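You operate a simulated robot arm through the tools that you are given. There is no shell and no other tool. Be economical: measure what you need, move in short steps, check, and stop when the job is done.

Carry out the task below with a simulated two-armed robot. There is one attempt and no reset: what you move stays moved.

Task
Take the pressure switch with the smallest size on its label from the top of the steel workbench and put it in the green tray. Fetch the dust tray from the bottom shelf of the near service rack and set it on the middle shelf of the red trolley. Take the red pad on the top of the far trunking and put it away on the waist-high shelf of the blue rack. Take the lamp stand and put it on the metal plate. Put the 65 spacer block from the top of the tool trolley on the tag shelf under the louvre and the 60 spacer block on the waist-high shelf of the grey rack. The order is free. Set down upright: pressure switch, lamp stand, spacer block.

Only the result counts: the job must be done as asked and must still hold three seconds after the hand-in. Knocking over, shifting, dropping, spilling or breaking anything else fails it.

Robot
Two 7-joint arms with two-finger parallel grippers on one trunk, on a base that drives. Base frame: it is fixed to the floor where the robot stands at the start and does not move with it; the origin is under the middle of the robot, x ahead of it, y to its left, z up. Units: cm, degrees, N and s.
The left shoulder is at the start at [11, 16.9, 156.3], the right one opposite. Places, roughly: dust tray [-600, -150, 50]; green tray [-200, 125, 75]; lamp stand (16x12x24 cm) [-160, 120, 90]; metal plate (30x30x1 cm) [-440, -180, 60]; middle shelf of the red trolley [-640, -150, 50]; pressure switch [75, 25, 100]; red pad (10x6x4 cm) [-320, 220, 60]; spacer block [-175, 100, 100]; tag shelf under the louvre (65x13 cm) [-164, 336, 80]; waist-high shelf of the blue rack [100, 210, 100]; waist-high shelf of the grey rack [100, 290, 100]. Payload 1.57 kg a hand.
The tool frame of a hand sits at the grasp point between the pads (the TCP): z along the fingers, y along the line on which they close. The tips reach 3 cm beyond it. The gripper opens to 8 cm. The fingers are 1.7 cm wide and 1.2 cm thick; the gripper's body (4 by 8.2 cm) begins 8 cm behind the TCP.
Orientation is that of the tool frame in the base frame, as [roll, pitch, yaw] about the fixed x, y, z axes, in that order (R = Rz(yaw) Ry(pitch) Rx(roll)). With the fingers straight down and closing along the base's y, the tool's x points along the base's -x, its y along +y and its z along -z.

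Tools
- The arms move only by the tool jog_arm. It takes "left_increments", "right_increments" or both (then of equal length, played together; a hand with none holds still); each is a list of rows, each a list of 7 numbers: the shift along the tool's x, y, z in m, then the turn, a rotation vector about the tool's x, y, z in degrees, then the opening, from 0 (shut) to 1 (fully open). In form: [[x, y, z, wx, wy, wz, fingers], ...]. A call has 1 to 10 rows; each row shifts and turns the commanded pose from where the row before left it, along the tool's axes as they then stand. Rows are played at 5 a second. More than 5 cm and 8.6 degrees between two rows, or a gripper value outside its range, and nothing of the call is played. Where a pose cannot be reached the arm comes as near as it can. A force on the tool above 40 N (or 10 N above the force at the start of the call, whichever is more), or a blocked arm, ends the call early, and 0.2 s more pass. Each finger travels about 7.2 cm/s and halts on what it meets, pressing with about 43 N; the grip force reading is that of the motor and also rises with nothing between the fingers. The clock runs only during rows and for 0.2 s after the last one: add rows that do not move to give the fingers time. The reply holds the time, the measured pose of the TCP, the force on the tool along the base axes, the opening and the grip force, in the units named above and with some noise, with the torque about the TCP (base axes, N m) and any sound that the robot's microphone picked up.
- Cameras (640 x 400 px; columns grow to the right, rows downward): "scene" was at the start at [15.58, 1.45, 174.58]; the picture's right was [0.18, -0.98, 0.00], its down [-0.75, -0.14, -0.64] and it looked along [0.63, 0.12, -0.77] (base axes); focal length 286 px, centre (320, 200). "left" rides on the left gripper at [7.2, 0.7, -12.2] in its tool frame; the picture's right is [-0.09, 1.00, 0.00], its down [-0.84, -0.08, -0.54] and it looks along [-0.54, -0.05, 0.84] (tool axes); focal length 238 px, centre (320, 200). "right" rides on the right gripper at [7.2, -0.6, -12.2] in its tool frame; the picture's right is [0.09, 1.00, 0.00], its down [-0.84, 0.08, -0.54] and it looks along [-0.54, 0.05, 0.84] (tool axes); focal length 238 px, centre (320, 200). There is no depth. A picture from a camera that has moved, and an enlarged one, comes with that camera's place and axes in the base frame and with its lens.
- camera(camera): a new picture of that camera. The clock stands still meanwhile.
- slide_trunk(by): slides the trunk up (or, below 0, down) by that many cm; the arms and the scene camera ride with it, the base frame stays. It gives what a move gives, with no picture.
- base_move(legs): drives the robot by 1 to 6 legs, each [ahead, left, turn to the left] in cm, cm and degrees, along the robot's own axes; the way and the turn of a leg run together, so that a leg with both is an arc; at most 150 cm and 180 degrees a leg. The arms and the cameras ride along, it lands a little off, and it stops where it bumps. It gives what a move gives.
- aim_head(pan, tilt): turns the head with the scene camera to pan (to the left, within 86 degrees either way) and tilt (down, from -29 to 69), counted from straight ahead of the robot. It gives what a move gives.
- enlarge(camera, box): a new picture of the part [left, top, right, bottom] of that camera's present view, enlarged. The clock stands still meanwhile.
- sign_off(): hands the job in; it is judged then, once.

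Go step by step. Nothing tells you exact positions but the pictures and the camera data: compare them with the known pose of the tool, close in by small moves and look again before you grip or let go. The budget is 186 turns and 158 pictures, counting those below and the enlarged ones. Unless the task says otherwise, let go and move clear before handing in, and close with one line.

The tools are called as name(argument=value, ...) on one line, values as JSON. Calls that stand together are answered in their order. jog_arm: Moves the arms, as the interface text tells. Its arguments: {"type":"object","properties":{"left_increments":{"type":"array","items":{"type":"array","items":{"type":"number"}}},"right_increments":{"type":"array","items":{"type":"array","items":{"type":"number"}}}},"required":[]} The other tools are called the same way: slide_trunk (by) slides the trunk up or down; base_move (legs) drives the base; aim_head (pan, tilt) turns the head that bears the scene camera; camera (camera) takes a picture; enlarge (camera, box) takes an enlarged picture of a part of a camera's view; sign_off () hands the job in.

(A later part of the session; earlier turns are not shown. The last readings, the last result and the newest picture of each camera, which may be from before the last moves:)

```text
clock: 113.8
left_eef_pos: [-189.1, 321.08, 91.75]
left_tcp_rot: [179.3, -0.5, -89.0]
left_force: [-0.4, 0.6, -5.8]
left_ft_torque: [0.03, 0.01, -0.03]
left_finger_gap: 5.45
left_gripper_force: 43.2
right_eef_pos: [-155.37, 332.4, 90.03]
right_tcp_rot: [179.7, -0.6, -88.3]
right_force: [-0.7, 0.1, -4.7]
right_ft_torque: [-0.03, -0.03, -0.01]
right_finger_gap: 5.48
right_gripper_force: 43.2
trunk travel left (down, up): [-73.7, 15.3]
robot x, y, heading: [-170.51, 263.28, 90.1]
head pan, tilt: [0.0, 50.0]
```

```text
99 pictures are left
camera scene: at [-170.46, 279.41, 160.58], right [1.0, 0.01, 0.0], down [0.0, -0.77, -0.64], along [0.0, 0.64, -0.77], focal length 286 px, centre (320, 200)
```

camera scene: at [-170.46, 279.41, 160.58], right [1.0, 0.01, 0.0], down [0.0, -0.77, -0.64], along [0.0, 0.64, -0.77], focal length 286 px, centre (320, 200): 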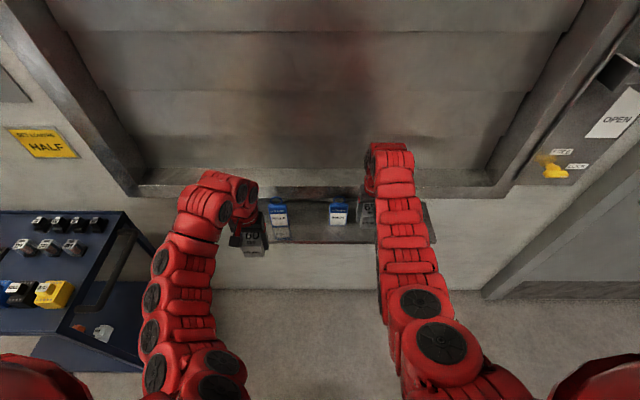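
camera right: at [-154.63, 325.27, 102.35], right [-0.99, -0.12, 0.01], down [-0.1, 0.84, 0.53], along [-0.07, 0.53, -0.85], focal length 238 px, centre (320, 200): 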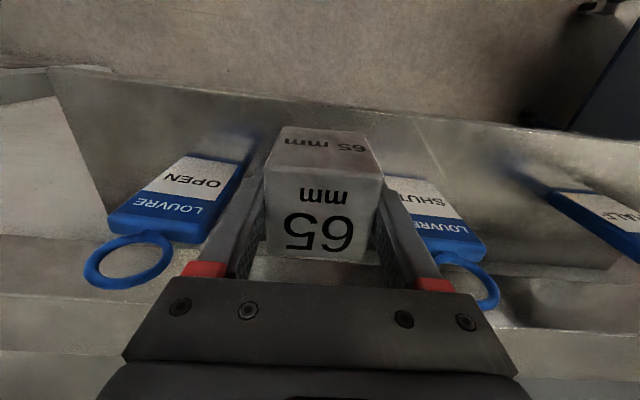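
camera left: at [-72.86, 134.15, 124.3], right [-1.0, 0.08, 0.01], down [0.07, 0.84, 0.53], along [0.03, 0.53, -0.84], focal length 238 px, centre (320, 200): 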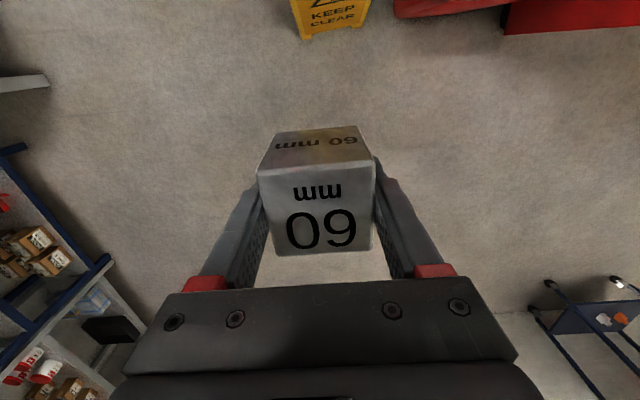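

jog_arm(right_increments=[[0, 0.006, 0, 0, 0, 0, 0], [0, 0, 0, 0, 0, 0, 0]])

slide_trunk(by=-5.5)

camera(camera="right")

```text
clock: 114.4
left_eef_pos: [-189.13, 321.22, 91.78]
left_tcp_rot: [179.3, -0.5, -89.0]
left_force: [0.2, 0.3, -4.2]
left_ft_torque: [0.02, -0.04, -0.03]
left_finger_gap: 5.49
left_gripper_force: 43.0
right_eef_pos: [-156.07, 332.3, 90.02]
right_tcp_rot: [179.7, -0.6, -88.3]
right_force: [0.0, 0.5, -5.2]
right_ft_torque: [0.0, 0.02, 0.0]
right_finger_gap: 5.47
right_gripper_force: 43.4
trunk travel left (down, up): [-73.7, 15.3]
robot x, y, heading: [-170.51, 263.49, 90.0]
head pan, tilt: [0.0, 50.0]
```

```text
clock: 115.4
left_eef_pos: [-189.1, 321.17, 86.26]
left_tcp_rot: [179.3, -0.5, -89.0]
left_force: [0.2, 0.6, -5.9]
left_ft_torque: [0.01, -0.01, 0.0]
left_finger_gap: 5.49
left_gripper_force: 42.6
right_eef_pos: [-156.03, 332.3, 84.69]
right_tcp_rot: [179.6, -0.6, -88.3]
right_force: [-0.1, 0.1, -4.9]
right_ft_torque: [0.01, 0.02, 0.01]
right_finger_gap: 5.49
right_gripper_force: 43.2
trunk travel left (down, up): [-68.2, 20.8]
robot x, y, heading: [-170.25, 263.41, 90.0]
head pan, tilt: [0.0, 50.0]
```

```text
98 pictures are left
camera right: at [-155.23, 325.23, 96.87], right [-0.99, -0.12, 0.01], down [-0.1, 0.84, 0.53], along [-0.07, 0.53, -0.85], focal length 238 px, centre (320, 200)
```

right: 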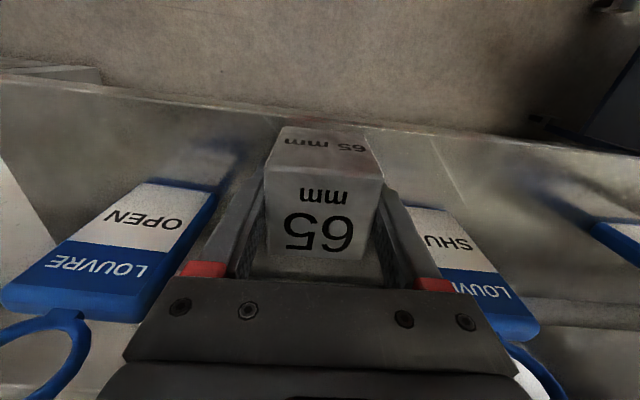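

jog_arm(right_increments=[[0, 0, 0.004, 0, 0, 0, 0], [0, 0, 0.004, 0, 0, 0, 0], [0, 0, 0, 0, 0, 0, 0]])

jog_arm(right_increments=[[0, 0, 0.004, 0, 0, 0, 0], [0, 0, 0, 0, 0, 0, 0]])

jog_arm(right_increments=[[0, 0, 0.004, 0, 0, 0, 0], [0, 0, 0, 0, 0, 0, 0]])

```text
clock: 116.2
left_eef_pos: [-189.2, 321.15, 86.42]
left_tcp_rot: [179.2, -0.4, -89.0]
left_force: [1.0, 0.3, -6.1]
left_ft_torque: [0.0, -0.01, -0.02]
left_finger_gap: 5.48
left_gripper_force: 43.1
right_eef_pos: [-156.11, 332.36, 83.95]
right_tcp_rot: [179.7, -0.5, -88.3]
right_force: [-0.1, 0.2, -4.8]
right_ft_torque: [-0.04, 0.0, -0.01]
right_finger_gap: 5.47
right_gripper_force: 42.7
trunk travel left (down, up): [-68.2, 20.8]
robot x, y, heading: [-169.99, 263.2, 90.2]
head pan, tilt: [0.0, 50.0]
```

```text
clock: 116.8
left_eef_pos: [-189.24, 321.06, 86.43]
left_tcp_rot: [179.4, -0.4, -89.0]
left_force: [0.8, 0.7, -5.4]
left_ft_torque: [0.01, 0.02, 0.0]
left_finger_gap: 5.46
left_gripper_force: 43.6
right_eef_pos: [-156.07, 332.4, 83.69]
right_tcp_rot: [179.8, -0.4, -88.3]
right_force: [1.2, 4.8, 14.2]
right_ft_torque: [-0.32, -0.58, 0.14]
right_finger_gap: 5.48
right_gripper_force: 43.1
trunk travel left (down, up): [-68.2, 20.8]
robot x, y, heading: [-170.64, 263.39, 90.3]
head pan, tilt: [0.0, 50.0]
```

```text
clock: 117.4
left_eef_pos: [-189.27, 320.93, 86.37]
left_tcp_rot: [179.5, -0.4, -89.0]
left_force: [1.0, -0.3, -5.0]
left_ft_torque: [0.0, -0.01, 0.01]
left_finger_gap: 5.49
left_gripper_force: 42.8
right_eef_pos: [-156.19, 332.18, 83.47]
right_tcp_rot: [179.9, -0.2, -88.3]
right_force: [3.6, 5.5, 29.9]
right_ft_torque: [0.35, -1.11, 0.13]
right_finger_gap: 5.4
right_gripper_force: 43.2
trunk travel left (down, up): [-68.2, 20.8]
robot x, y, heading: [-170.0, 263.48, 90.4]
head pan, tilt: [0.0, 50.0]
```

Contact with the shelf. I'll ease off and release.

jog_arm(right_increments=[[0, 0, -0.003, 0, 0, 0, 0], [0, 0, 0, 0, 0, 0, 0.78], [0, 0, 0, 0, 0, 0, 0.82], [0, 0, 0, 0, 0, 0, 0.82]])

camera(camera="right")

```text
clock: 118.4
left_eef_pos: [-189.2, 321.21, 86.33]
left_tcp_rot: [179.5, -0.4, -88.9]
left_force: [-0.3, 0.3, -4.2]
left_ft_torque: [0.03, -0.03, 0.0]
left_finger_gap: 5.49
left_gripper_force: 43.3
right_eef_pos: [-156.15, 332.26, 83.33]
right_tcp_rot: [179.7, -0.7, -88.3]
right_force: [0.2, -0.4, 0.2]
right_ft_torque: [-0.01, 0.01, 0.01]
right_finger_gap: 6.58
right_gripper_force: 0.0
trunk travel left (down, up): [-68.2, 20.8]
robot x, y, heading: [-170.33, 263.27, 90.5]
head pan, tilt: [0.0, 50.0]
```

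```text
97 pictures are left
camera right: at [-155.26, 325.16, 95.57], right [-0.99, -0.12, 0.01], down [-0.1, 0.84, 0.53], along [-0.07, 0.53, -0.85], focal length 238 px, centre (320, 200)
```

right: 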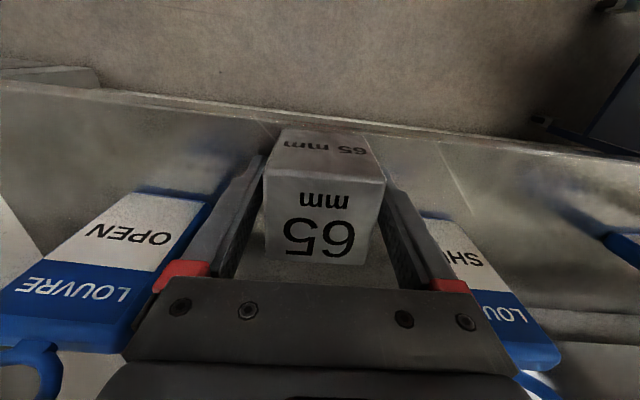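

Released. I'll raise straight up and back off, then verify.

slide_trunk(by=20.5)

base_move(legs=[[-40, 0, 0]])

aim_head(pan=0, tilt=35)

enlarge(camera="scene", box=[210, 120, 450, 270])

```text
clock: 120.6
left_eef_pos: [-189.15, 321.2, 106.81]
left_tcp_rot: [179.5, -0.4, -88.9]
left_force: [-0.7, -0.2, -3.9]
left_ft_torque: [0.03, 0.02, -0.01]
left_finger_gap: 5.46
left_gripper_force: 42.8
right_eef_pos: [-156.05, 332.38, 103.96]
right_tcp_rot: [179.6, -0.6, -88.4]
right_force: [-0.1, 0.3, 0.1]
right_ft_torque: [-0.02, -0.02, 0.01]
right_finger_gap: 6.58
right_gripper_force: 0.0
trunk travel left (down, up): [-88.7, 0.3]
robot x, y, heading: [-170.2, 263.32, 90.1]
head pan, tilt: [0.0, 50.0]
```

```text
clock: 123.1
left_eef_pos: [-188.88, 281.18, 106.71]
left_tcp_rot: [179.4, -0.5, -89.1]
left_force: [-0.1, 0.1, -5.4]
left_ft_torque: [0.02, 0.03, 0.02]
left_finger_gap: 5.48
left_gripper_force: 43.2
right_eef_pos: [-155.74, 292.27, 103.75]
right_tcp_rot: [179.8, -0.6, -88.4]
right_force: [-1.3, -0.2, 0.6]
right_ft_torque: [-0.01, 0.0, 0.0]
right_finger_gap: 6.55
right_gripper_force: 0.0
trunk travel left (down, up): [-88.7, 0.3]
robot x, y, heading: [-169.85, 223.68, 90.0]
head pan, tilt: [0.0, 50.0]
```

```text
clock: 123.8
left_eef_pos: [-188.94, 281.08, 106.9]
left_tcp_rot: [179.3, -0.4, -89.0]
left_force: [1.4, -0.3, -4.8]
left_ft_torque: [0.01, -0.02, 0.02]
left_finger_gap: 5.46
left_gripper_force: 43.2
right_eef_pos: [-155.8, 292.12, 103.87]
right_tcp_rot: [179.5, -0.6, -88.4]
right_force: [0.6, 0.4, -0.3]
right_ft_torque: [0.02, 0.0, 0.03]
right_finger_gap: 6.54
right_gripper_force: 0.1
trunk travel left (down, up): [-88.7, 0.3]
robot x, y, heading: [-170.22, 223.3, 90.3]
head pan, tilt: [0.0, 35.0]
```

```text
2.67 times, centred on (330, 195) of scene
camera zoom: at [-170.25, 240.25, 177.77], right [1.0, 0.0, 0.0], down [0.0, -0.57, -0.82], along [0.0, 0.82, -0.57], focal length 762 px, centre (293, 213)
```

zoom: 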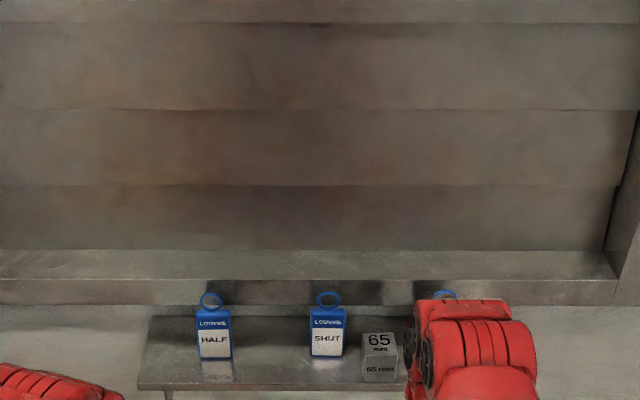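

The 65 block is standing on the tag shelf. Next is the grey rack; I'll turn toward it and look.

base_move(legs=[[0, -100, 0], [0, 0, -90], [20, 45, 0]])

aim_head(pan=0, tilt=25)

camera(camera="scene")

```text
clock: 135.4
left_eef_pos: [8.88, 285.41, 106.71]
left_tcp_rot: [179.4, -0.4, 179.7]
left_force: [0.8, -0.5, -5.1]
left_ft_torque: [-0.02, -0.02, 0.01]
left_finger_gap: 5.49
left_gripper_force: 43.3
right_eef_pos: [19.25, 252.18, 103.77]
right_tcp_rot: [179.7, -0.6, -179.7]
right_force: [0.0, 0.6, 0.6]
right_ft_torque: [-0.02, -0.03, 0.03]
right_finger_gap: 6.57
right_gripper_force: 0.0
trunk travel left (down, up): [-88.7, 0.3]
robot x, y, heading: [-49.32, 268.06, -1.0]
head pan, tilt: [0.0, 35.0]
```

```text
clock: 136.1
left_eef_pos: [8.9, 285.56, 106.91]
left_tcp_rot: [179.4, -0.5, 179.6]
left_force: [0.6, 0.3, -4.8]
left_ft_torque: [-0.01, 0.01, -0.02]
left_finger_gap: 5.49
left_gripper_force: 42.8
right_eef_pos: [19.17, 252.2, 103.86]
right_tcp_rot: [179.8, -0.5, -179.7]
right_force: [0.3, -0.7, 0.6]
right_ft_torque: [0.0, -0.01, -0.04]
right_finger_gap: 6.56
right_gripper_force: 0.1
trunk travel left (down, up): [-88.7, 0.3]
robot x, y, heading: [-49.29, 267.99, -1.1]
head pan, tilt: [0.0, 25.0]
```

```text
95 pictures are left
camera scene: at [-31.87, 267.91, 179.33], right [-0.02, -1.0, 0.0], down [-0.42, 0.01, -0.91], along [0.91, -0.02, -0.42], focal length 286 px, centre (320, 200)
```

scene: 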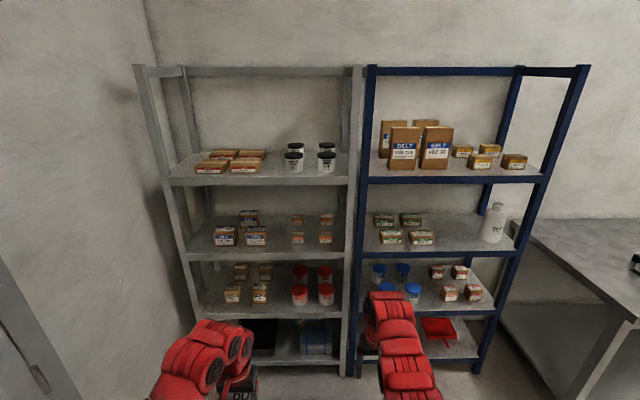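

The waist-high grey shelf (z≈100) has a clear front strip, but the shelf above limits headroom. I'll extend the left hand, tilt it about 25° and retract the right.

jog_arm(left_increments=[[-0.03, 0, -0.01, 0, 0, 0, 0], [-0.03, 0, -0.01, 0, 0, 0, 0], [-0.03, 0, 0, 0, 0, 0, 0], [-0.03, 0, 0, 0, 0, 0, 0], [0, 0, 0, 0, -8.3, 0, 0], [0, 0, 0, 0, -8.3, 0, 0], [0, 0, 0, 0, -8.4, 0, 0], [0, 0, 0, 0, 0, 0, 0]], right_increments=[[0.03, 0, 0, 0, 0, 0, 0.8], [0.03, 0, 0, 0, 0, 0, 0.8], [0.03, 0, 0, 0, 0, 0, 0.8], [0.03, 0, 0, 0, 0, 0, 0.8], [0, 0, 0, 0, 0, 0, 0.8], [0, 0, 0, 0, 0, 0, 0.8], [0, 0, 0, 0, 0, 0, 0.8], [0, 0, 0, 0, 0, 0, 0.8]])

camera(camera="left")

aim_head(pan=0, tilt=40)

camera(camera="scene")

```text
clock: 137.9
left_eef_pos: [20.95, 285.48, 108.74]
left_tcp_rot: [179.3, 24.6, 179.3]
left_force: [0.8, 0.7, -4.8]
left_ft_torque: [-0.05, 0.0, -0.01]
left_finger_gap: 5.48
left_gripper_force: 43.5
right_eef_pos: [7.18, 252.1, 103.97]
right_tcp_rot: [179.8, -0.7, -179.8]
right_force: [-0.9, 0.0, -0.6]
right_ft_torque: [-0.01, -0.02, -0.03]
right_finger_gap: 6.41
right_gripper_force: 0.0
trunk travel left (down, up): [-88.7, 0.3]
robot x, y, heading: [-49.4, 267.77, -1.3]
head pan, tilt: [0.0, 25.0]
```

```text
94 pictures are left
camera left: at [9.38, 286.18, 116.67], right [0.09, 0.99, 0.05], down [0.54, -0.09, 0.84], along [0.84, -0.05, -0.54], focal length 238 px, centre (320, 200)
```

left: 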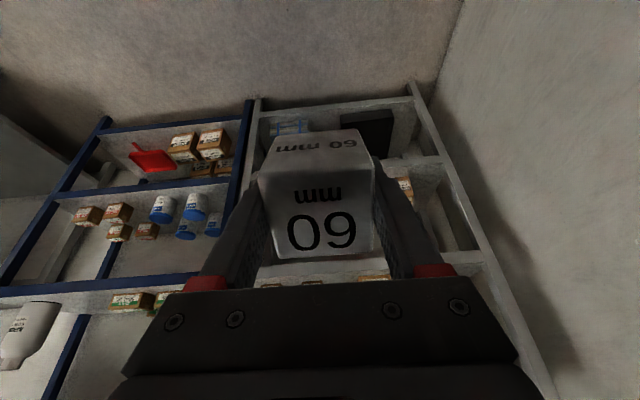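

```text
clock: 138.7
left_eef_pos: [20.97, 285.51, 108.76]
left_tcp_rot: [179.3, 24.5, 179.3]
left_force: [-1.5, -0.4, -4.7]
left_ft_torque: [0.01, 0.02, 0.0]
left_finger_gap: 5.48
left_gripper_force: 43.0
right_eef_pos: [7.19, 252.05, 103.89]
right_tcp_rot: [179.7, -0.6, -179.7]
right_force: [0.2, -0.5, 0.0]
right_ft_torque: [0.01, 0.01, -0.01]
right_finger_gap: 6.39
right_gripper_force: 0.1
trunk travel left (down, up): [-88.7, 0.3]
robot x, y, heading: [-48.93, 268.23, -0.8]
head pan, tilt: [0.0, 40.0]
```

```text
93 pictures are left
camera scene: at [-32.6, 267.87, 177.01], right [-0.02, -1.0, 0.0], down [-0.64, 0.01, -0.77], along [0.77, -0.01, -0.64], focal length 286 px, centre (320, 200)
```

scene: 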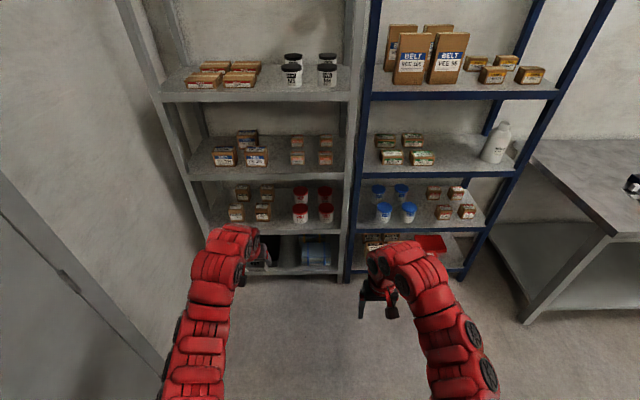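

base_move(legs=[[46, 1.8, 1]])

camera(camera="left")

camera(camera="scene")

```text
clock: 141.5
left_eef_pos: [67.28, 287.87, 108.72]
left_tcp_rot: [179.3, 24.6, -179.7]
left_force: [0.0, 0.5, -5.0]
left_ft_torque: [-0.02, 0.03, 0.01]
left_finger_gap: 5.46
left_gripper_force: 42.9
right_eef_pos: [54.04, 254.44, 104.07]
right_tcp_rot: [179.8, -0.7, -178.8]
right_force: [-0.5, -0.5, 0.0]
right_ft_torque: [-0.02, 0.01, 0.01]
right_finger_gap: 6.41
right_gripper_force: 0.0
trunk travel left (down, up): [-88.7, 0.3]
robot x, y, heading: [-2.75, 269.38, -0.2]
head pan, tilt: [0.0, 40.0]
```

```text
92 pictures are left
camera left: at [55.72, 288.48, 116.71], right [0.07, 1.0, 0.05], down [0.54, -0.08, 0.84], along [0.84, -0.04, -0.54], focal length 238 px, centre (320, 200)
```

left: 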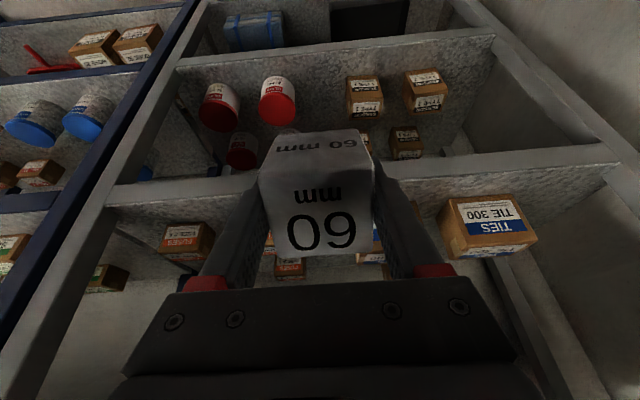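

```text
91 pictures are left
camera scene: at [14.0, 269.44, 177.02], right [0.0, -1.0, 0.0], down [-0.64, 0.0, -0.77], along [0.77, 0.0, -0.64], focal length 286 px, centre (320, 200)
```

scene: 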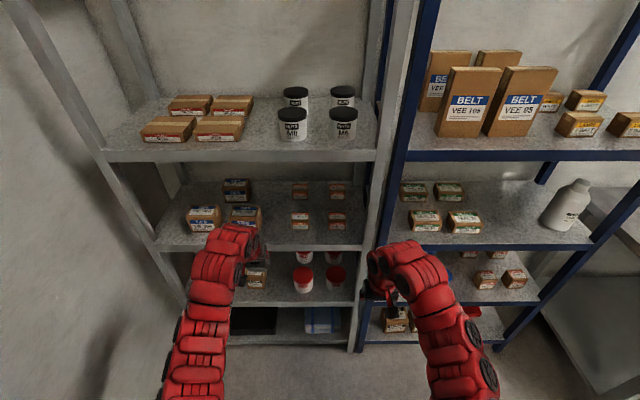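

Triangulation puts the shelf edge at x≈87.5 and z≈93. I'll advance over the front strip.

base_move(legs=[[21.5, 0, 0]])

camera(camera="left")

camera(camera="scene")

```text
clock: 143.2
left_eef_pos: [88.95, 288.03, 108.75]
left_tcp_rot: [179.3, 24.6, -179.7]
left_force: [-0.6, 0.2, -4.9]
left_ft_torque: [-0.04, 0.02, 0.03]
left_finger_gap: 5.48
left_gripper_force: 43.5
right_eef_pos: [75.9, 254.4, 104.01]
right_tcp_rot: [179.8, -0.7, -178.7]
right_force: [0.3, 0.9, 0.3]
right_ft_torque: [-0.02, 0.04, 0.01]
right_finger_gap: 6.4
right_gripper_force: 0.0
trunk travel left (down, up): [-88.7, 0.3]
robot x, y, heading: [19.2, 269.38, 0.0]
head pan, tilt: [0.0, 40.0]
```

```text
90 pictures are left
camera left: at [77.44, 288.49, 116.74], right [0.07, 1.0, 0.05], down [0.54, -0.08, 0.84], along [0.84, -0.03, -0.54], focal length 238 px, centre (320, 200)
```

left: 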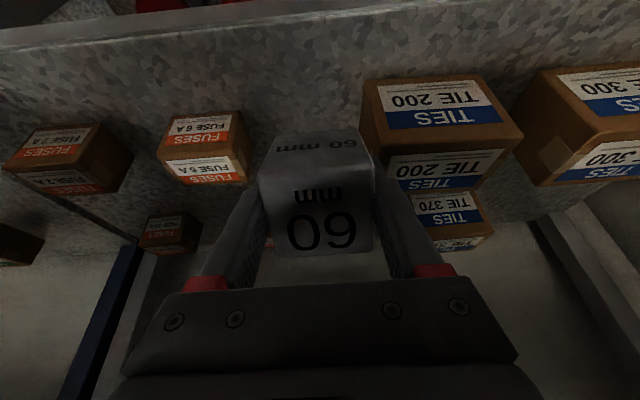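

```text
89 pictures are left
camera scene: at [35.71, 269.42, 177.03], right [0.0, -1.0, 0.0], down [-0.64, 0.0, -0.77], along [0.77, 0.0, -0.64], focal length 286 px, centre (320, 200)
```

scene: 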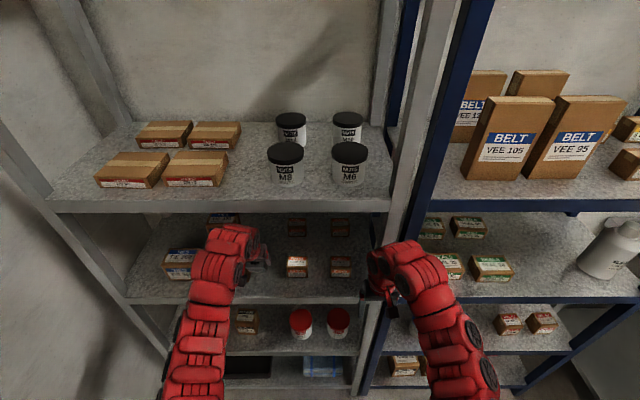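

jog_arm(left_increments=[[0, -0.007, 0, 0, 0, 0, 0], [0, -0.006, 0, 0, 0, 0, 0], [0, 0, 0, 0, 0, 0, 0]])

slide_trunk(by=-8)

camera(camera="left")

```text
clock: 144.0
left_eef_pos: [89.2, 286.7, 108.68]
left_tcp_rot: [179.3, 24.5, -179.6]
left_force: [0.6, 0.2, -5.0]
left_ft_torque: [0.01, 0.02, -0.03]
left_finger_gap: 5.47
left_gripper_force: 43.0
right_eef_pos: [76.09, 254.45, 103.97]
right_tcp_rot: [179.8, -0.7, -178.8]
right_force: [1.0, 0.2, -0.9]
right_ft_torque: [0.03, -0.04, -0.03]
right_finger_gap: 6.4
right_gripper_force: 0.0
trunk travel left (down, up): [-88.7, 0.3]
robot x, y, heading: [19.38, 269.55, -0.2]
head pan, tilt: [0.0, 40.0]
```

```text
clock: 145.2
left_eef_pos: [89.09, 286.7, 100.64]
left_tcp_rot: [179.3, 24.4, -179.8]
left_force: [-0.1, -0.1, -5.3]
left_ft_torque: [-0.01, 0.01, 0.02]
left_finger_gap: 5.48
left_gripper_force: 43.2
right_eef_pos: [76.0, 254.43, 95.9]
right_tcp_rot: [179.7, -0.6, -178.7]
right_force: [-0.1, -0.1, 0.9]
right_ft_torque: [0.0, 0.0, -0.01]
right_finger_gap: 6.39
right_gripper_force: 0.1
trunk travel left (down, up): [-80.7, 8.3]
robot x, y, heading: [19.11, 269.13, -0.1]
head pan, tilt: [0.0, 40.0]
```

```text
88 pictures are left
camera left: at [77.57, 287.22, 108.63], right [0.07, 1.0, 0.05], down [0.54, -0.08, 0.84], along [0.84, -0.03, -0.54], focal length 238 px, centre (320, 200)
```

left: 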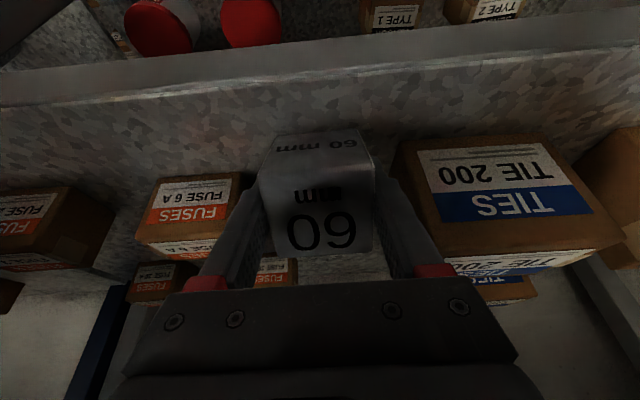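

jog_arm(left_increments=[[0.0021, 0, 0.0046, 0, 0, 0, 0], [0.0021, 0, 0.0046, 0, 0, 0, 0], [0.0021, 0, 0.0046, 0, 0, 0, 0], [0.0021, 0, 0.0046, 0, 0, 0, 0], [0, 0, 0, 0, 0, 0, 0]])

jog_arm(left_increments=[[0.0012, 0, 0.0027, 0, 0, 0, 0], [0.0012, 0, 0.0027, 0, 0, 0, 0], [0, 0, 0, 0, 0, 0, 0]])

camera(camera="left")

```text
clock: 146.3
left_eef_pos: [89.03, 286.54, 99.15]
left_tcp_rot: [179.3, 25.1, -179.7]
left_force: [6.9, 0.5, 41.1]
left_ft_torque: [-1.27, -0.06, 0.03]
left_finger_gap: 5.47
left_gripper_force: 42.3
right_eef_pos: [75.64, 254.2, 96.19]
right_tcp_rot: [179.7, -0.4, -178.6]
right_force: [0.6, -0.4, -0.4]
right_ft_torque: [-0.02, 0.01, 0.02]
right_finger_gap: 6.4
right_gripper_force: 0.0
trunk travel left (down, up): [-80.7, 8.3]
robot x, y, heading: [19.34, 269.34, -0.4]
head pan, tilt: [0.0, 40.0]
```

```text
clock: 146.8
left_eef_pos: [89.32, 286.44, 99.12]
left_tcp_rot: [179.5, 25.6, -179.8]
left_force: [-5.6, -0.6, 22.9]
left_ft_torque: [-0.8, 0.39, -0.21]
left_finger_gap: 5.48
left_gripper_force: 43.1
right_eef_pos: [75.74, 254.42, 96.06]
right_tcp_rot: [179.7, -0.4, -178.8]
right_force: [-0.4, 0.4, -0.7]
right_ft_torque: [-0.06, 0.01, 0.0]
right_finger_gap: 6.42
right_gripper_force: 0.1
trunk travel left (down, up): [-80.7, 8.3]
robot x, y, heading: [18.89, 269.01, -0.1]
head pan, tilt: [0.0, 40.0]
stopped in row 2 (left hand): the force on the tool passed its limit at 54 N (the readings are from after the stop); the commanded pose is now the measured one
```

```text
87 pictures are left
camera left: at [77.57, 287.13, 106.84], right [0.07, 1.0, 0.05], down [0.52, -0.08, 0.85], along [0.85, -0.04, -0.53], focal length 238 px, centre (320, 200)
```

left: 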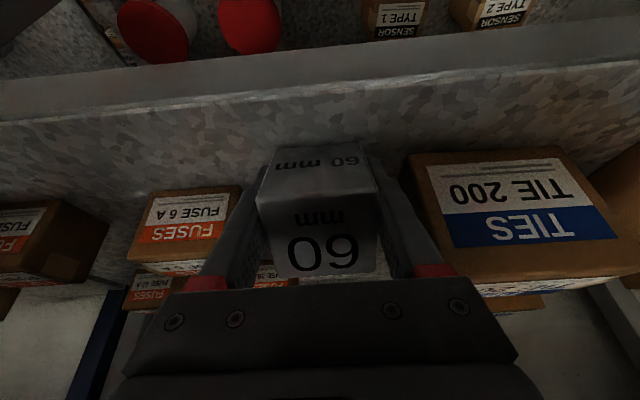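

Contact made. The headroom looks sufficient for a smaller tilt, so I'll lift slightly and bring the hand back to about 7° tilt.

jog_arm(left_increments=[[-0.006, 0, -0.014, 0, 0, 0, 0], [0, 0, 0, 0, 6, 0, 0], [0, 0, 0, 0, 6, 0, 0], [0, 0, 0, 0, 6, 0, 0], [0, 0, 0, 0, 0, 0, 0]])

camera(camera="left")

camera(camera="scene")

```text
clock: 148.0
left_eef_pos: [89.23, 286.66, 100.25]
left_tcp_rot: [179.5, 7.1, -179.4]
left_force: [0.5, -1.1, -5.1]
left_ft_torque: [0.01, 0.01, 0.0]
left_finger_gap: 5.48
left_gripper_force: 43.0
right_eef_pos: [75.95, 254.37, 95.76]
right_tcp_rot: [179.7, -0.6, -178.7]
right_force: [-0.5, 0.4, 0.6]
right_ft_torque: [-0.02, -0.02, 0.0]
right_finger_gap: 6.41
right_gripper_force: 0.1
trunk travel left (down, up): [-80.7, 8.3]
robot x, y, heading: [19.45, 269.3, -0.2]
head pan, tilt: [0.0, 40.0]
```

```text
86 pictures are left
camera left: at [80.71, 287.19, 111.29], right [0.08, 1.0, 0.02], down [0.77, -0.08, 0.64], along [0.64, -0.04, -0.77], focal length 238 px, centre (320, 200)
```

left: 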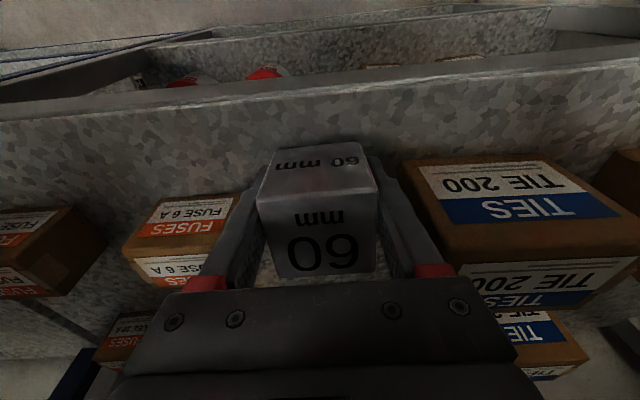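

```text
85 pictures are left
camera scene: at [35.84, 269.43, 169.01], right [0.0, -1.0, 0.0], down [-0.64, 0.0, -0.77], along [0.77, 0.0, -0.64], focal length 286 px, centre (320, 200)
```

scene: 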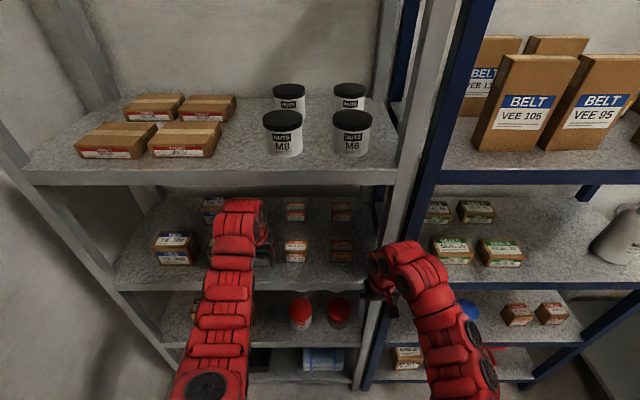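

jog_arm(left_increments=[[0.0006, 0, 0.005, 0, 0, 0, 0], [0.0006, 0, 0.005, 0, 0, 0, 0], [0.0005, 0, 0.004, 0, 0, 0, 0], [0.0005, 0, 0.004, 0, 0, 0, 0], [0, 0, 0, 0, 0, 0, 0]])

jog_arm(left_increments=[[0.0004, 0, 0.003, 0, 0, 0, 0], [0.0004, 0, 0.003, 0, 0, 0, 0], [0, 0, 0, 0, 0, 0, 0]])

camera(camera="left")

```text
clock: 149.3
left_eef_pos: [89.37, 286.68, 99.17]
left_tcp_rot: [179.4, 8.0, -179.4]
left_force: [-8.3, 0.2, 19.7]
left_ft_torque: [-0.73, 0.44, -0.31]
left_finger_gap: 5.49
left_gripper_force: 43.0
right_eef_pos: [75.69, 254.47, 96.05]
right_tcp_rot: [179.7, -0.5, -178.7]
right_force: [0.7, -0.1, 0.2]
right_ft_torque: [0.01, 0.0, 0.0]
right_finger_gap: 6.4
right_gripper_force: 0.1
trunk travel left (down, up): [-80.7, 8.3]
robot x, y, heading: [19.53, 269.42, 0.3]
head pan, tilt: [0.0, 40.0]
stopped in row 5 (left hand): the force on the tool passed its limit at 42 N (the readings are from after the stop); the commanded pose is now the measured one
```

```text
clock: 149.8
left_eef_pos: [89.61, 286.73, 99.12]
left_tcp_rot: [179.4, 8.5, -179.5]
left_force: [-13.5, -0.4, 29.4]
left_ft_torque: [-1.05, 0.58, -0.46]
left_finger_gap: 5.5
left_gripper_force: 42.5
right_eef_pos: [75.67, 254.37, 96.09]
right_tcp_rot: [179.7, -0.5, -178.7]
right_force: [0.2, -0.4, 0.2]
right_ft_torque: [-0.03, 0.01, 0.0]
right_finger_gap: 6.42
right_gripper_force: 0.1
trunk travel left (down, up): [-80.7, 8.3]
robot x, y, heading: [19.46, 269.04, -0.2]
head pan, tilt: [0.0, 40.0]
stopped in row 2 (left hand): the force on the tool passed its limit at 43 N (the readings are from after the stop); the commanded pose is now the measured one
```

```text
84 pictures are left
camera left: at [80.73, 287.21, 109.95], right [0.08, 1.0, 0.02], down [0.75, -0.08, 0.66], along [0.66, -0.04, -0.75], focal length 238 px, centre (320, 200)
```

left: 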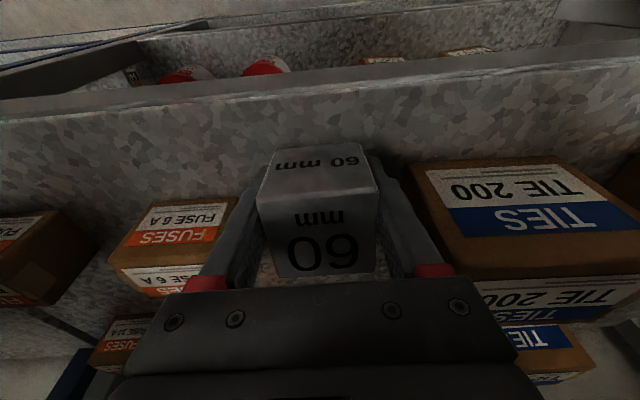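

The block bears on the shelf. I'll ease off slightly and release.

jog_arm(left_increments=[[0, 0, -0.001, 0, 0, 0, 0], [0, 0, 0, 0, 0, 0, 0.72], [0, 0, 0, 0, 0, 0, 0.82], [0, 0, 0, 0, 0, 0, 0.82]])

camera(camera="left")

```text
clock: 150.8
left_eef_pos: [89.6, 286.87, 99.06]
left_tcp_rot: [179.6, 8.5, -179.3]
left_force: [1.8, 7.7, 35.0]
left_ft_torque: [-0.92, 0.09, 0.29]
left_finger_gap: 5.85
left_gripper_force: 0.1
right_eef_pos: [75.6, 254.45, 96.11]
right_tcp_rot: [179.7, -0.4, -178.6]
right_force: [0.1, 0.8, -0.1]
right_ft_torque: [-0.01, 0.01, 0.0]
right_finger_gap: 6.4
right_gripper_force: 0.1
trunk travel left (down, up): [-80.7, 8.3]
robot x, y, heading: [19.13, 269.47, -0.1]
head pan, tilt: [0.0, 40.0]
```

```text
83 pictures are left
camera left: at [80.73, 287.35, 109.95], right [0.08, 1.0, 0.02], down [0.75, -0.07, 0.66], along [0.66, -0.03, -0.75], focal length 238 px, centre (320, 200)
```

left: 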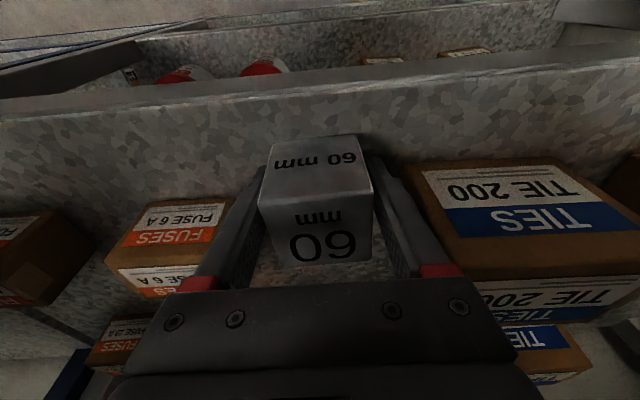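

The vertical force suggests a fingertip is resting on the shelf; I'll raise 4 mm and let the fingers open.

jog_arm(left_increments=[[0, 0, -0.003, 0, 0, 0, 0.75], [0, 0, -0.003, 0, 0, 0, 0.8], [0, 0, 0, 0, 0, 0, 0.82], [0, 0, 0, 0, 0, 0, 0.82]])

camera(camera="left")

```text
clock: 151.8
left_eef_pos: [89.63, 286.47, 99.17]
left_tcp_rot: [179.5, 7.9, -179.7]
left_force: [-0.1, 0.1, -0.2]
left_ft_torque: [-0.02, 0.0, 0.01]
left_finger_gap: 6.55
left_gripper_force: 0.1
right_eef_pos: [75.88, 254.44, 95.85]
right_tcp_rot: [179.6, -0.5, -178.8]
right_force: [0.2, -0.3, 0.0]
right_ft_torque: [-0.01, 0.01, -0.01]
right_finger_gap: 6.38
right_gripper_force: 0.1
trunk travel left (down, up): [-80.7, 8.3]
robot x, y, heading: [19.02, 269.49, -0.2]
head pan, tilt: [0.0, 40.0]
```

```text
82 pictures are left
camera left: at [80.85, 287.09, 110.1], right [0.08, 1.0, 0.02], down [0.76, -0.08, 0.65], along [0.65, -0.04, -0.76], focal length 238 px, centre (320, 200)
```

left: 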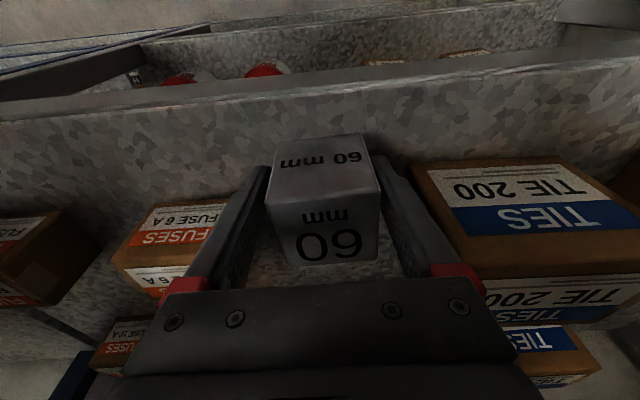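

Open and free. I'll back straight out.

base_move(legs=[[-45, 0, 0]])

enlarge(camera="scene", box=[120, 60, 400, 235])

```text
clock: 154.5
left_eef_pos: [44.43, 286.77, 99.22]
left_tcp_rot: [179.3, 8.1, -179.5]
left_force: [-0.2, -0.3, 0.0]
left_ft_torque: [-0.03, 0.0, -0.03]
left_finger_gap: 6.57
left_gripper_force: 0.1
right_eef_pos: [30.6, 254.35, 95.88]
right_tcp_rot: [179.7, -0.7, -178.9]
right_force: [0.4, 0.8, 0.0]
right_ft_torque: [0.0, -0.01, -0.02]
right_finger_gap: 6.38
right_gripper_force: 0.2
trunk travel left (down, up): [-80.7, 8.3]
robot x, y, heading: [-26.03, 269.42, 0.0]
head pan, tilt: [0.0, 40.0]
```

```text
2.29 times, centred on (260, 148) of scene
camera zoom: at [-9.43, 269.47, 169.01], right [0.0, -1.0, 0.0], down [-0.64, 0.0, -0.77], along [0.77, 0.0, -0.64], focal length 653 px, centre (457, 320)
```

zoom: 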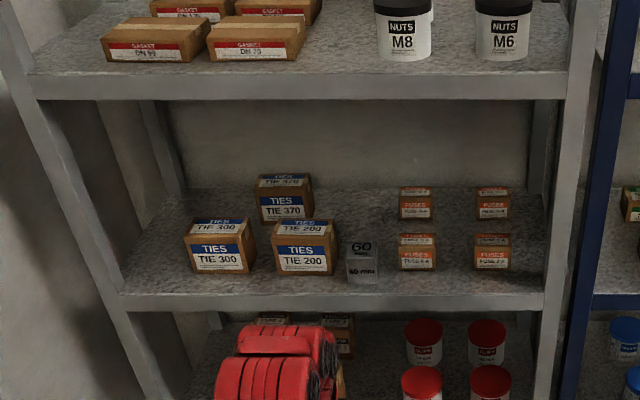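

The 60 block stands on the grey rack. Next is the red pad; I'll drive toward the far trunking.

slide_trunk(by=8)

base_move(legs=[[-20, -49, 0], [0, 0, 180], [110, 0, 0]])

aim_head(pan=0, tilt=35)

camera(camera="scene")

```text
clock: 155.7
left_eef_pos: [44.42, 286.69, 107.4]
left_tcp_rot: [179.4, 8.1, -179.4]
left_force: [0.2, 0.4, -0.6]
left_ft_torque: [0.01, 0.0, 0.01]
left_finger_gap: 6.57
left_gripper_force: 0.1
right_eef_pos: [30.61, 254.41, 103.83]
right_tcp_rot: [179.8, -0.6, -178.8]
right_force: [0.2, 0.8, -0.3]
right_ft_torque: [0.03, -0.03, -0.01]
right_finger_gap: 6.41
right_gripper_force: 0.0
trunk travel left (down, up): [-88.7, 0.3]
robot x, y, heading: [-26.06, 269.63, 0.1]
head pan, tilt: [0.0, 40.0]
```

```text
clock: 171.3
left_eef_pos: [-225.85, 200.55, 107.34]
left_tcp_rot: [179.5, 8.1, 1.6]
left_force: [-0.2, -0.9, 0.6]
left_ft_torque: [0.01, 0.01, -0.03]
left_finger_gap: 6.59
left_gripper_force: 0.1
right_eef_pos: [-212.67, 232.97, 103.82]
right_tcp_rot: [179.6, -0.6, 2.3]
right_force: [-0.8, 0.2, 0.4]
right_ft_torque: [0.0, -0.01, 0.01]
right_finger_gap: 6.4
right_gripper_force: 0.1
trunk travel left (down, up): [-88.7, 0.3]
robot x, y, heading: [-155.81, 218.83, -179.3]
head pan, tilt: [0.0, 40.0]
```

```text
clock: 172.0
left_eef_pos: [-225.89, 200.56, 107.28]
left_tcp_rot: [179.4, 8.1, 1.6]
left_force: [-0.8, 0.6, -0.3]
left_ft_torque: [-0.02, 0.02, -0.02]
left_finger_gap: 6.56
left_gripper_force: 0.1
right_eef_pos: [-212.71, 233.08, 103.95]
right_tcp_rot: [179.8, -0.8, 2.2]
right_force: [0.1, 0.0, -0.1]
right_ft_torque: [-0.01, 0.0, 0.01]
right_finger_gap: 6.42
right_gripper_force: 0.1
trunk travel left (down, up): [-88.7, 0.3]
robot x, y, heading: [-155.63, 219.46, -179.1]
head pan, tilt: [0.0, 35.0]
```

```text
80 pictures are left
camera scene: at [-172.73, 218.75, 177.76], right [-0.02, 1.0, 0.0], down [0.57, 0.01, -0.82], along [-0.82, -0.01, -0.57], focal length 286 px, centre (320, 200)
```

scene: 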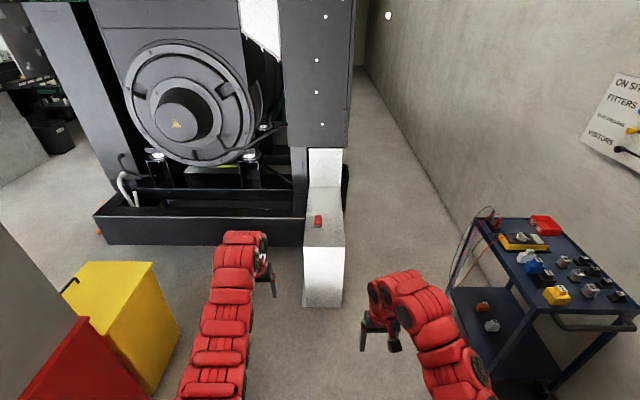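

The pad lies on the concrete-grey trunking at about [-317, 216, 59]. I'll use the right hand and close in.

base_move(legs=[[65, 16, 0]])

jog_arm(left_increments=[[0.02, 0, 0, 0, 4, 0, 1], [0.02, 0, 0, 0, 4, 0, 1], [0.02, 0, 0, 0, 0, 0, 1], [0, 0, 0, 0, 0, 0, 1]], right_increments=[[-0.02, 0, 0, 0, 0, 0, 1], [-0.03, 0, 0, 0, 0, 0, 1], [-0.03, 0, 0, 0, 0, 0, 1], [0, 0, 0, 0, 0, 0, 1]])

camera(camera="right")

aim_head(pan=0, tilt=50)

camera(camera="scene")

```text
clock: 175.7
left_eef_pos: [-290.83, 183.09, 107.41]
left_tcp_rot: [179.4, 8.1, 1.7]
left_force: [0.0, -0.8, -0.6]
left_ft_torque: [-0.01, 0.0, 0.01]
left_finger_gap: 6.56
left_gripper_force: 0.1
right_eef_pos: [-277.71, 215.72, 103.92]
right_tcp_rot: [179.7, -0.6, 2.4]
right_force: [0.0, -0.1, -0.3]
right_ft_torque: [-0.01, 0.02, 0.02]
right_finger_gap: 6.39
right_gripper_force: 0.1
trunk travel left (down, up): [-88.7, 0.3]
robot x, y, heading: [-220.56, 201.92, -178.7]
head pan, tilt: [0.0, 35.0]
```

```text
clock: 176.7
left_eef_pos: [-284.88, 183.28, 106.91]
left_tcp_rot: [179.4, 0.1, 1.8]
left_force: [-0.4, -0.4, 1.0]
left_ft_torque: [-0.01, -0.01, 0.0]
left_finger_gap: 8.01
left_gripper_force: 0.0
right_eef_pos: [-285.64, 215.39, 103.92]
right_tcp_rot: [179.7, -0.7, 2.4]
right_force: [-0.3, 0.2, 0.0]
right_ft_torque: [-0.01, -0.04, 0.03]
right_finger_gap: 7.99
right_gripper_force: 0.0
trunk travel left (down, up): [-88.7, 0.3]
robot x, y, heading: [-221.15, 201.81, -179.1]
head pan, tilt: [0.0, 35.0]
```

```text
79 pictures are left
camera right: at [-278.77, 216.35, 116.04], right [0.13, -0.99, 0.01], down [-0.84, -0.11, 0.53], along [-0.53, -0.08, -0.85], focal length 238 px, centre (320, 200)
```

right: 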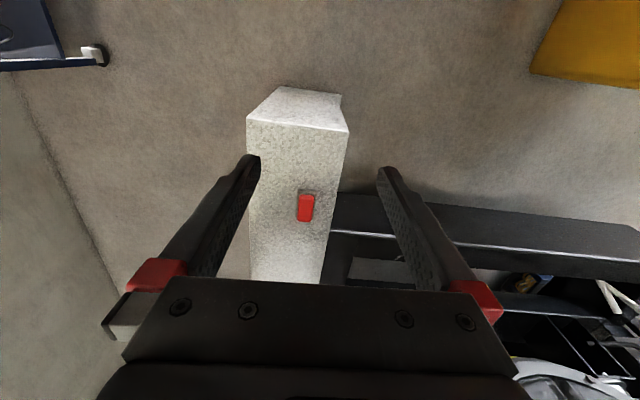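

```text
clock: 177.5
left_eef_pos: [-284.94, 183.23, 106.94]
left_tcp_rot: [179.4, 0.1, 1.8]
left_force: [0.1, 0.3, 0.2]
left_ft_torque: [0.0, 0.02, 0.01]
left_finger_gap: 8.02
left_gripper_force: 0.0
right_eef_pos: [-285.71, 215.35, 103.85]
right_tcp_rot: [179.7, -0.6, 2.4]
right_force: [-0.1, 0.2, 0.2]
right_ft_torque: [0.0, 0.03, -0.02]
right_finger_gap: 7.98
right_gripper_force: 0.1
trunk travel left (down, up): [-88.7, 0.3]
robot x, y, heading: [-220.95, 201.95, -178.6]
head pan, tilt: [0.0, 50.0]
```

```text
78 pictures are left
camera scene: at [-236.6, 201.57, 175.6], right [-0.02, 1.0, 0.0], down [0.77, 0.01, -0.64], along [-0.64, -0.01, -0.77], focal length 286 px, centre (320, 200)
```

scene: 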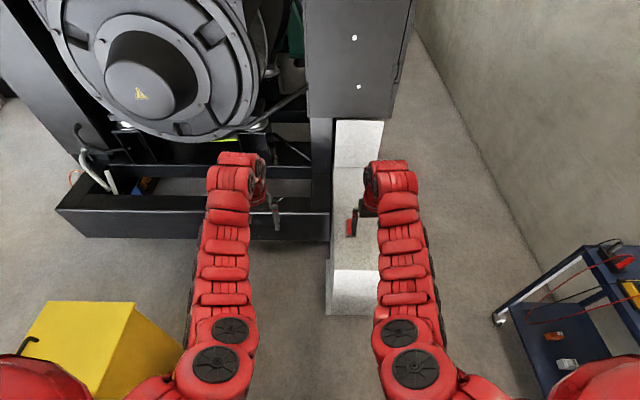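

enlarge(camera="right", box=[240, 160, 370, 260])

```text
4.00 times, centred on (305, 210) of right
camera zoom: at [-278.81, 216.38, 116.03], right [0.13, -0.99, 0.01], down [-0.84, -0.11, 0.53], along [-0.53, -0.08, -0.85], focal length 953 px, centre (380, 160)
```

zoom: 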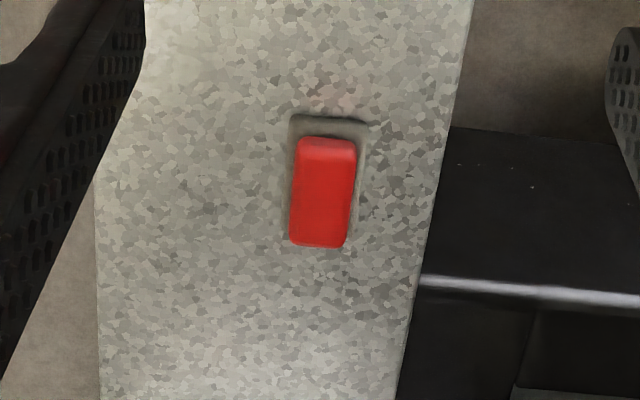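

base_move(legs=[[31, 0, 0]])

slide_trunk(by=-32)

jog_arm(right_increments=[[0, 0, 0, 0, 0, 2.4, 1], [0, 0, 0, 0, 0, 0, 1]])

camera(camera="right")

```text
clock: 179.6
left_eef_pos: [-315.96, 182.57, 106.94]
left_tcp_rot: [179.4, 0.2, 1.9]
left_force: [0.1, 0.1, -0.4]
left_ft_torque: [-0.04, 0.02, -0.01]
left_finger_gap: 8.0
left_gripper_force: 0.0
right_eef_pos: [-316.8, 214.61, 103.95]
right_tcp_rot: [179.7, -0.6, 2.4]
right_force: [0.0, -0.4, -0.3]
right_ft_torque: [0.01, 0.02, -0.01]
right_finger_gap: 7.99
right_gripper_force: 0.0
trunk travel left (down, up): [-88.7, 0.3]
robot x, y, heading: [-251.76, 201.16, -178.6]
head pan, tilt: [0.0, 50.0]
```

```text
clock: 182.8
left_eef_pos: [-315.95, 182.53, 74.92]
left_tcp_rot: [179.5, 0.0, 1.9]
left_force: [0.0, 0.5, -0.3]
left_ft_torque: [-0.02, 0.02, -0.02]
left_finger_gap: 7.99
left_gripper_force: 0.0
right_eef_pos: [-316.84, 214.7, 71.88]
right_tcp_rot: [179.8, -0.6, 2.6]
right_force: [-0.4, 0.3, 0.7]
right_ft_torque: [-0.02, -0.01, -0.01]
right_finger_gap: 8.0
right_gripper_force: 0.0
trunk travel left (down, up): [-56.7, 32.3]
robot x, y, heading: [-251.91, 201.18, -179.0]
head pan, tilt: [0.0, 50.0]
```

```text
clock: 183.4
left_eef_pos: [-316.02, 182.53, 74.85]
left_tcp_rot: [179.5, 0.1, 1.9]
left_force: [0.1, 0.1, -0.4]
left_ft_torque: [0.02, -0.03, 0.0]
left_finger_gap: 8.02
left_gripper_force: 0.1
right_eef_pos: [-316.9, 214.64, 71.9]
right_tcp_rot: [179.6, -0.7, 0.1]
right_force: [0.8, -0.5, -0.5]
right_ft_torque: [0.01, -0.02, 0.02]
right_finger_gap: 8.01
right_gripper_force: 0.1
trunk travel left (down, up): [-56.7, 32.3]
robot x, y, heading: [-252.13, 201.01, -178.7]
head pan, tilt: [0.0, 50.0]
```

```text
76 pictures are left
camera right: at [-309.91, 215.32, 84.06], right [0.09, -1.0, 0.01], down [-0.84, -0.08, 0.53], along [-0.53, -0.05, -0.85], focal length 238 px, centre (320, 200)
```

right: 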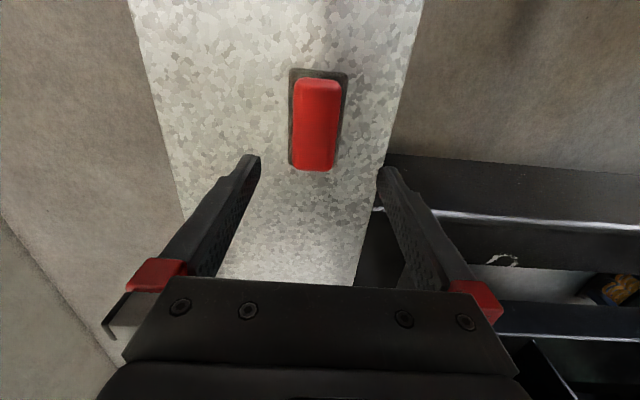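

jog_arm(right_increments=[[0.008, -0.002, 0, 0, 0, 0, 1], [0, 0, 0, 0, 0, 0, 1]])

slide_trunk(by=-10)

camera(camera="right")

```text
clock: 184.0
left_eef_pos: [-316.06, 182.45, 75.01]
left_tcp_rot: [179.5, 0.1, 1.9]
left_force: [0.1, -0.8, -0.6]
left_ft_torque: [0.0, 0.02, -0.04]
left_finger_gap: 8.0
left_gripper_force: 0.0
right_eef_pos: [-316.06, 214.86, 71.67]
right_tcp_rot: [179.7, -0.8, 0.0]
right_force: [-0.6, -0.6, 0.6]
right_ft_torque: [0.01, -0.02, 0.01]
right_finger_gap: 8.0
right_gripper_force: 0.1
trunk travel left (down, up): [-56.7, 32.3]
robot x, y, heading: [-251.52, 200.88, -178.7]
head pan, tilt: [0.0, 50.0]
```

```text
clock: 185.3
left_eef_pos: [-316.0, 182.47, 64.83]
left_tcp_rot: [179.4, 0.1, 1.9]
left_force: [-0.7, 0.6, 0.8]
left_ft_torque: [0.01, -0.01, 0.0]
left_finger_gap: 8.01
left_gripper_force: 0.0
right_eef_pos: [-316.08, 214.84, 61.89]
right_tcp_rot: [179.7, -0.7, 0.1]
right_force: [0.4, -0.4, -0.3]
right_ft_torque: [0.01, 0.02, -0.02]
right_finger_gap: 8.02
right_gripper_force: 0.1
trunk travel left (down, up): [-46.7, 42.3]
robot x, y, heading: [-252.02, 201.29, -178.8]
head pan, tilt: [0.0, 50.0]
```

```text
75 pictures are left
camera right: at [-309.09, 215.53, 74.07], right [0.09, -1.0, 0.01], down [-0.84, -0.08, 0.53], along [-0.53, -0.06, -0.85], focal length 238 px, centre (320, 200)
```

right: 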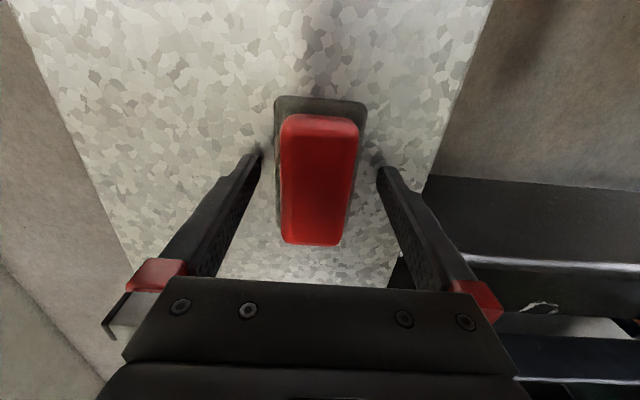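

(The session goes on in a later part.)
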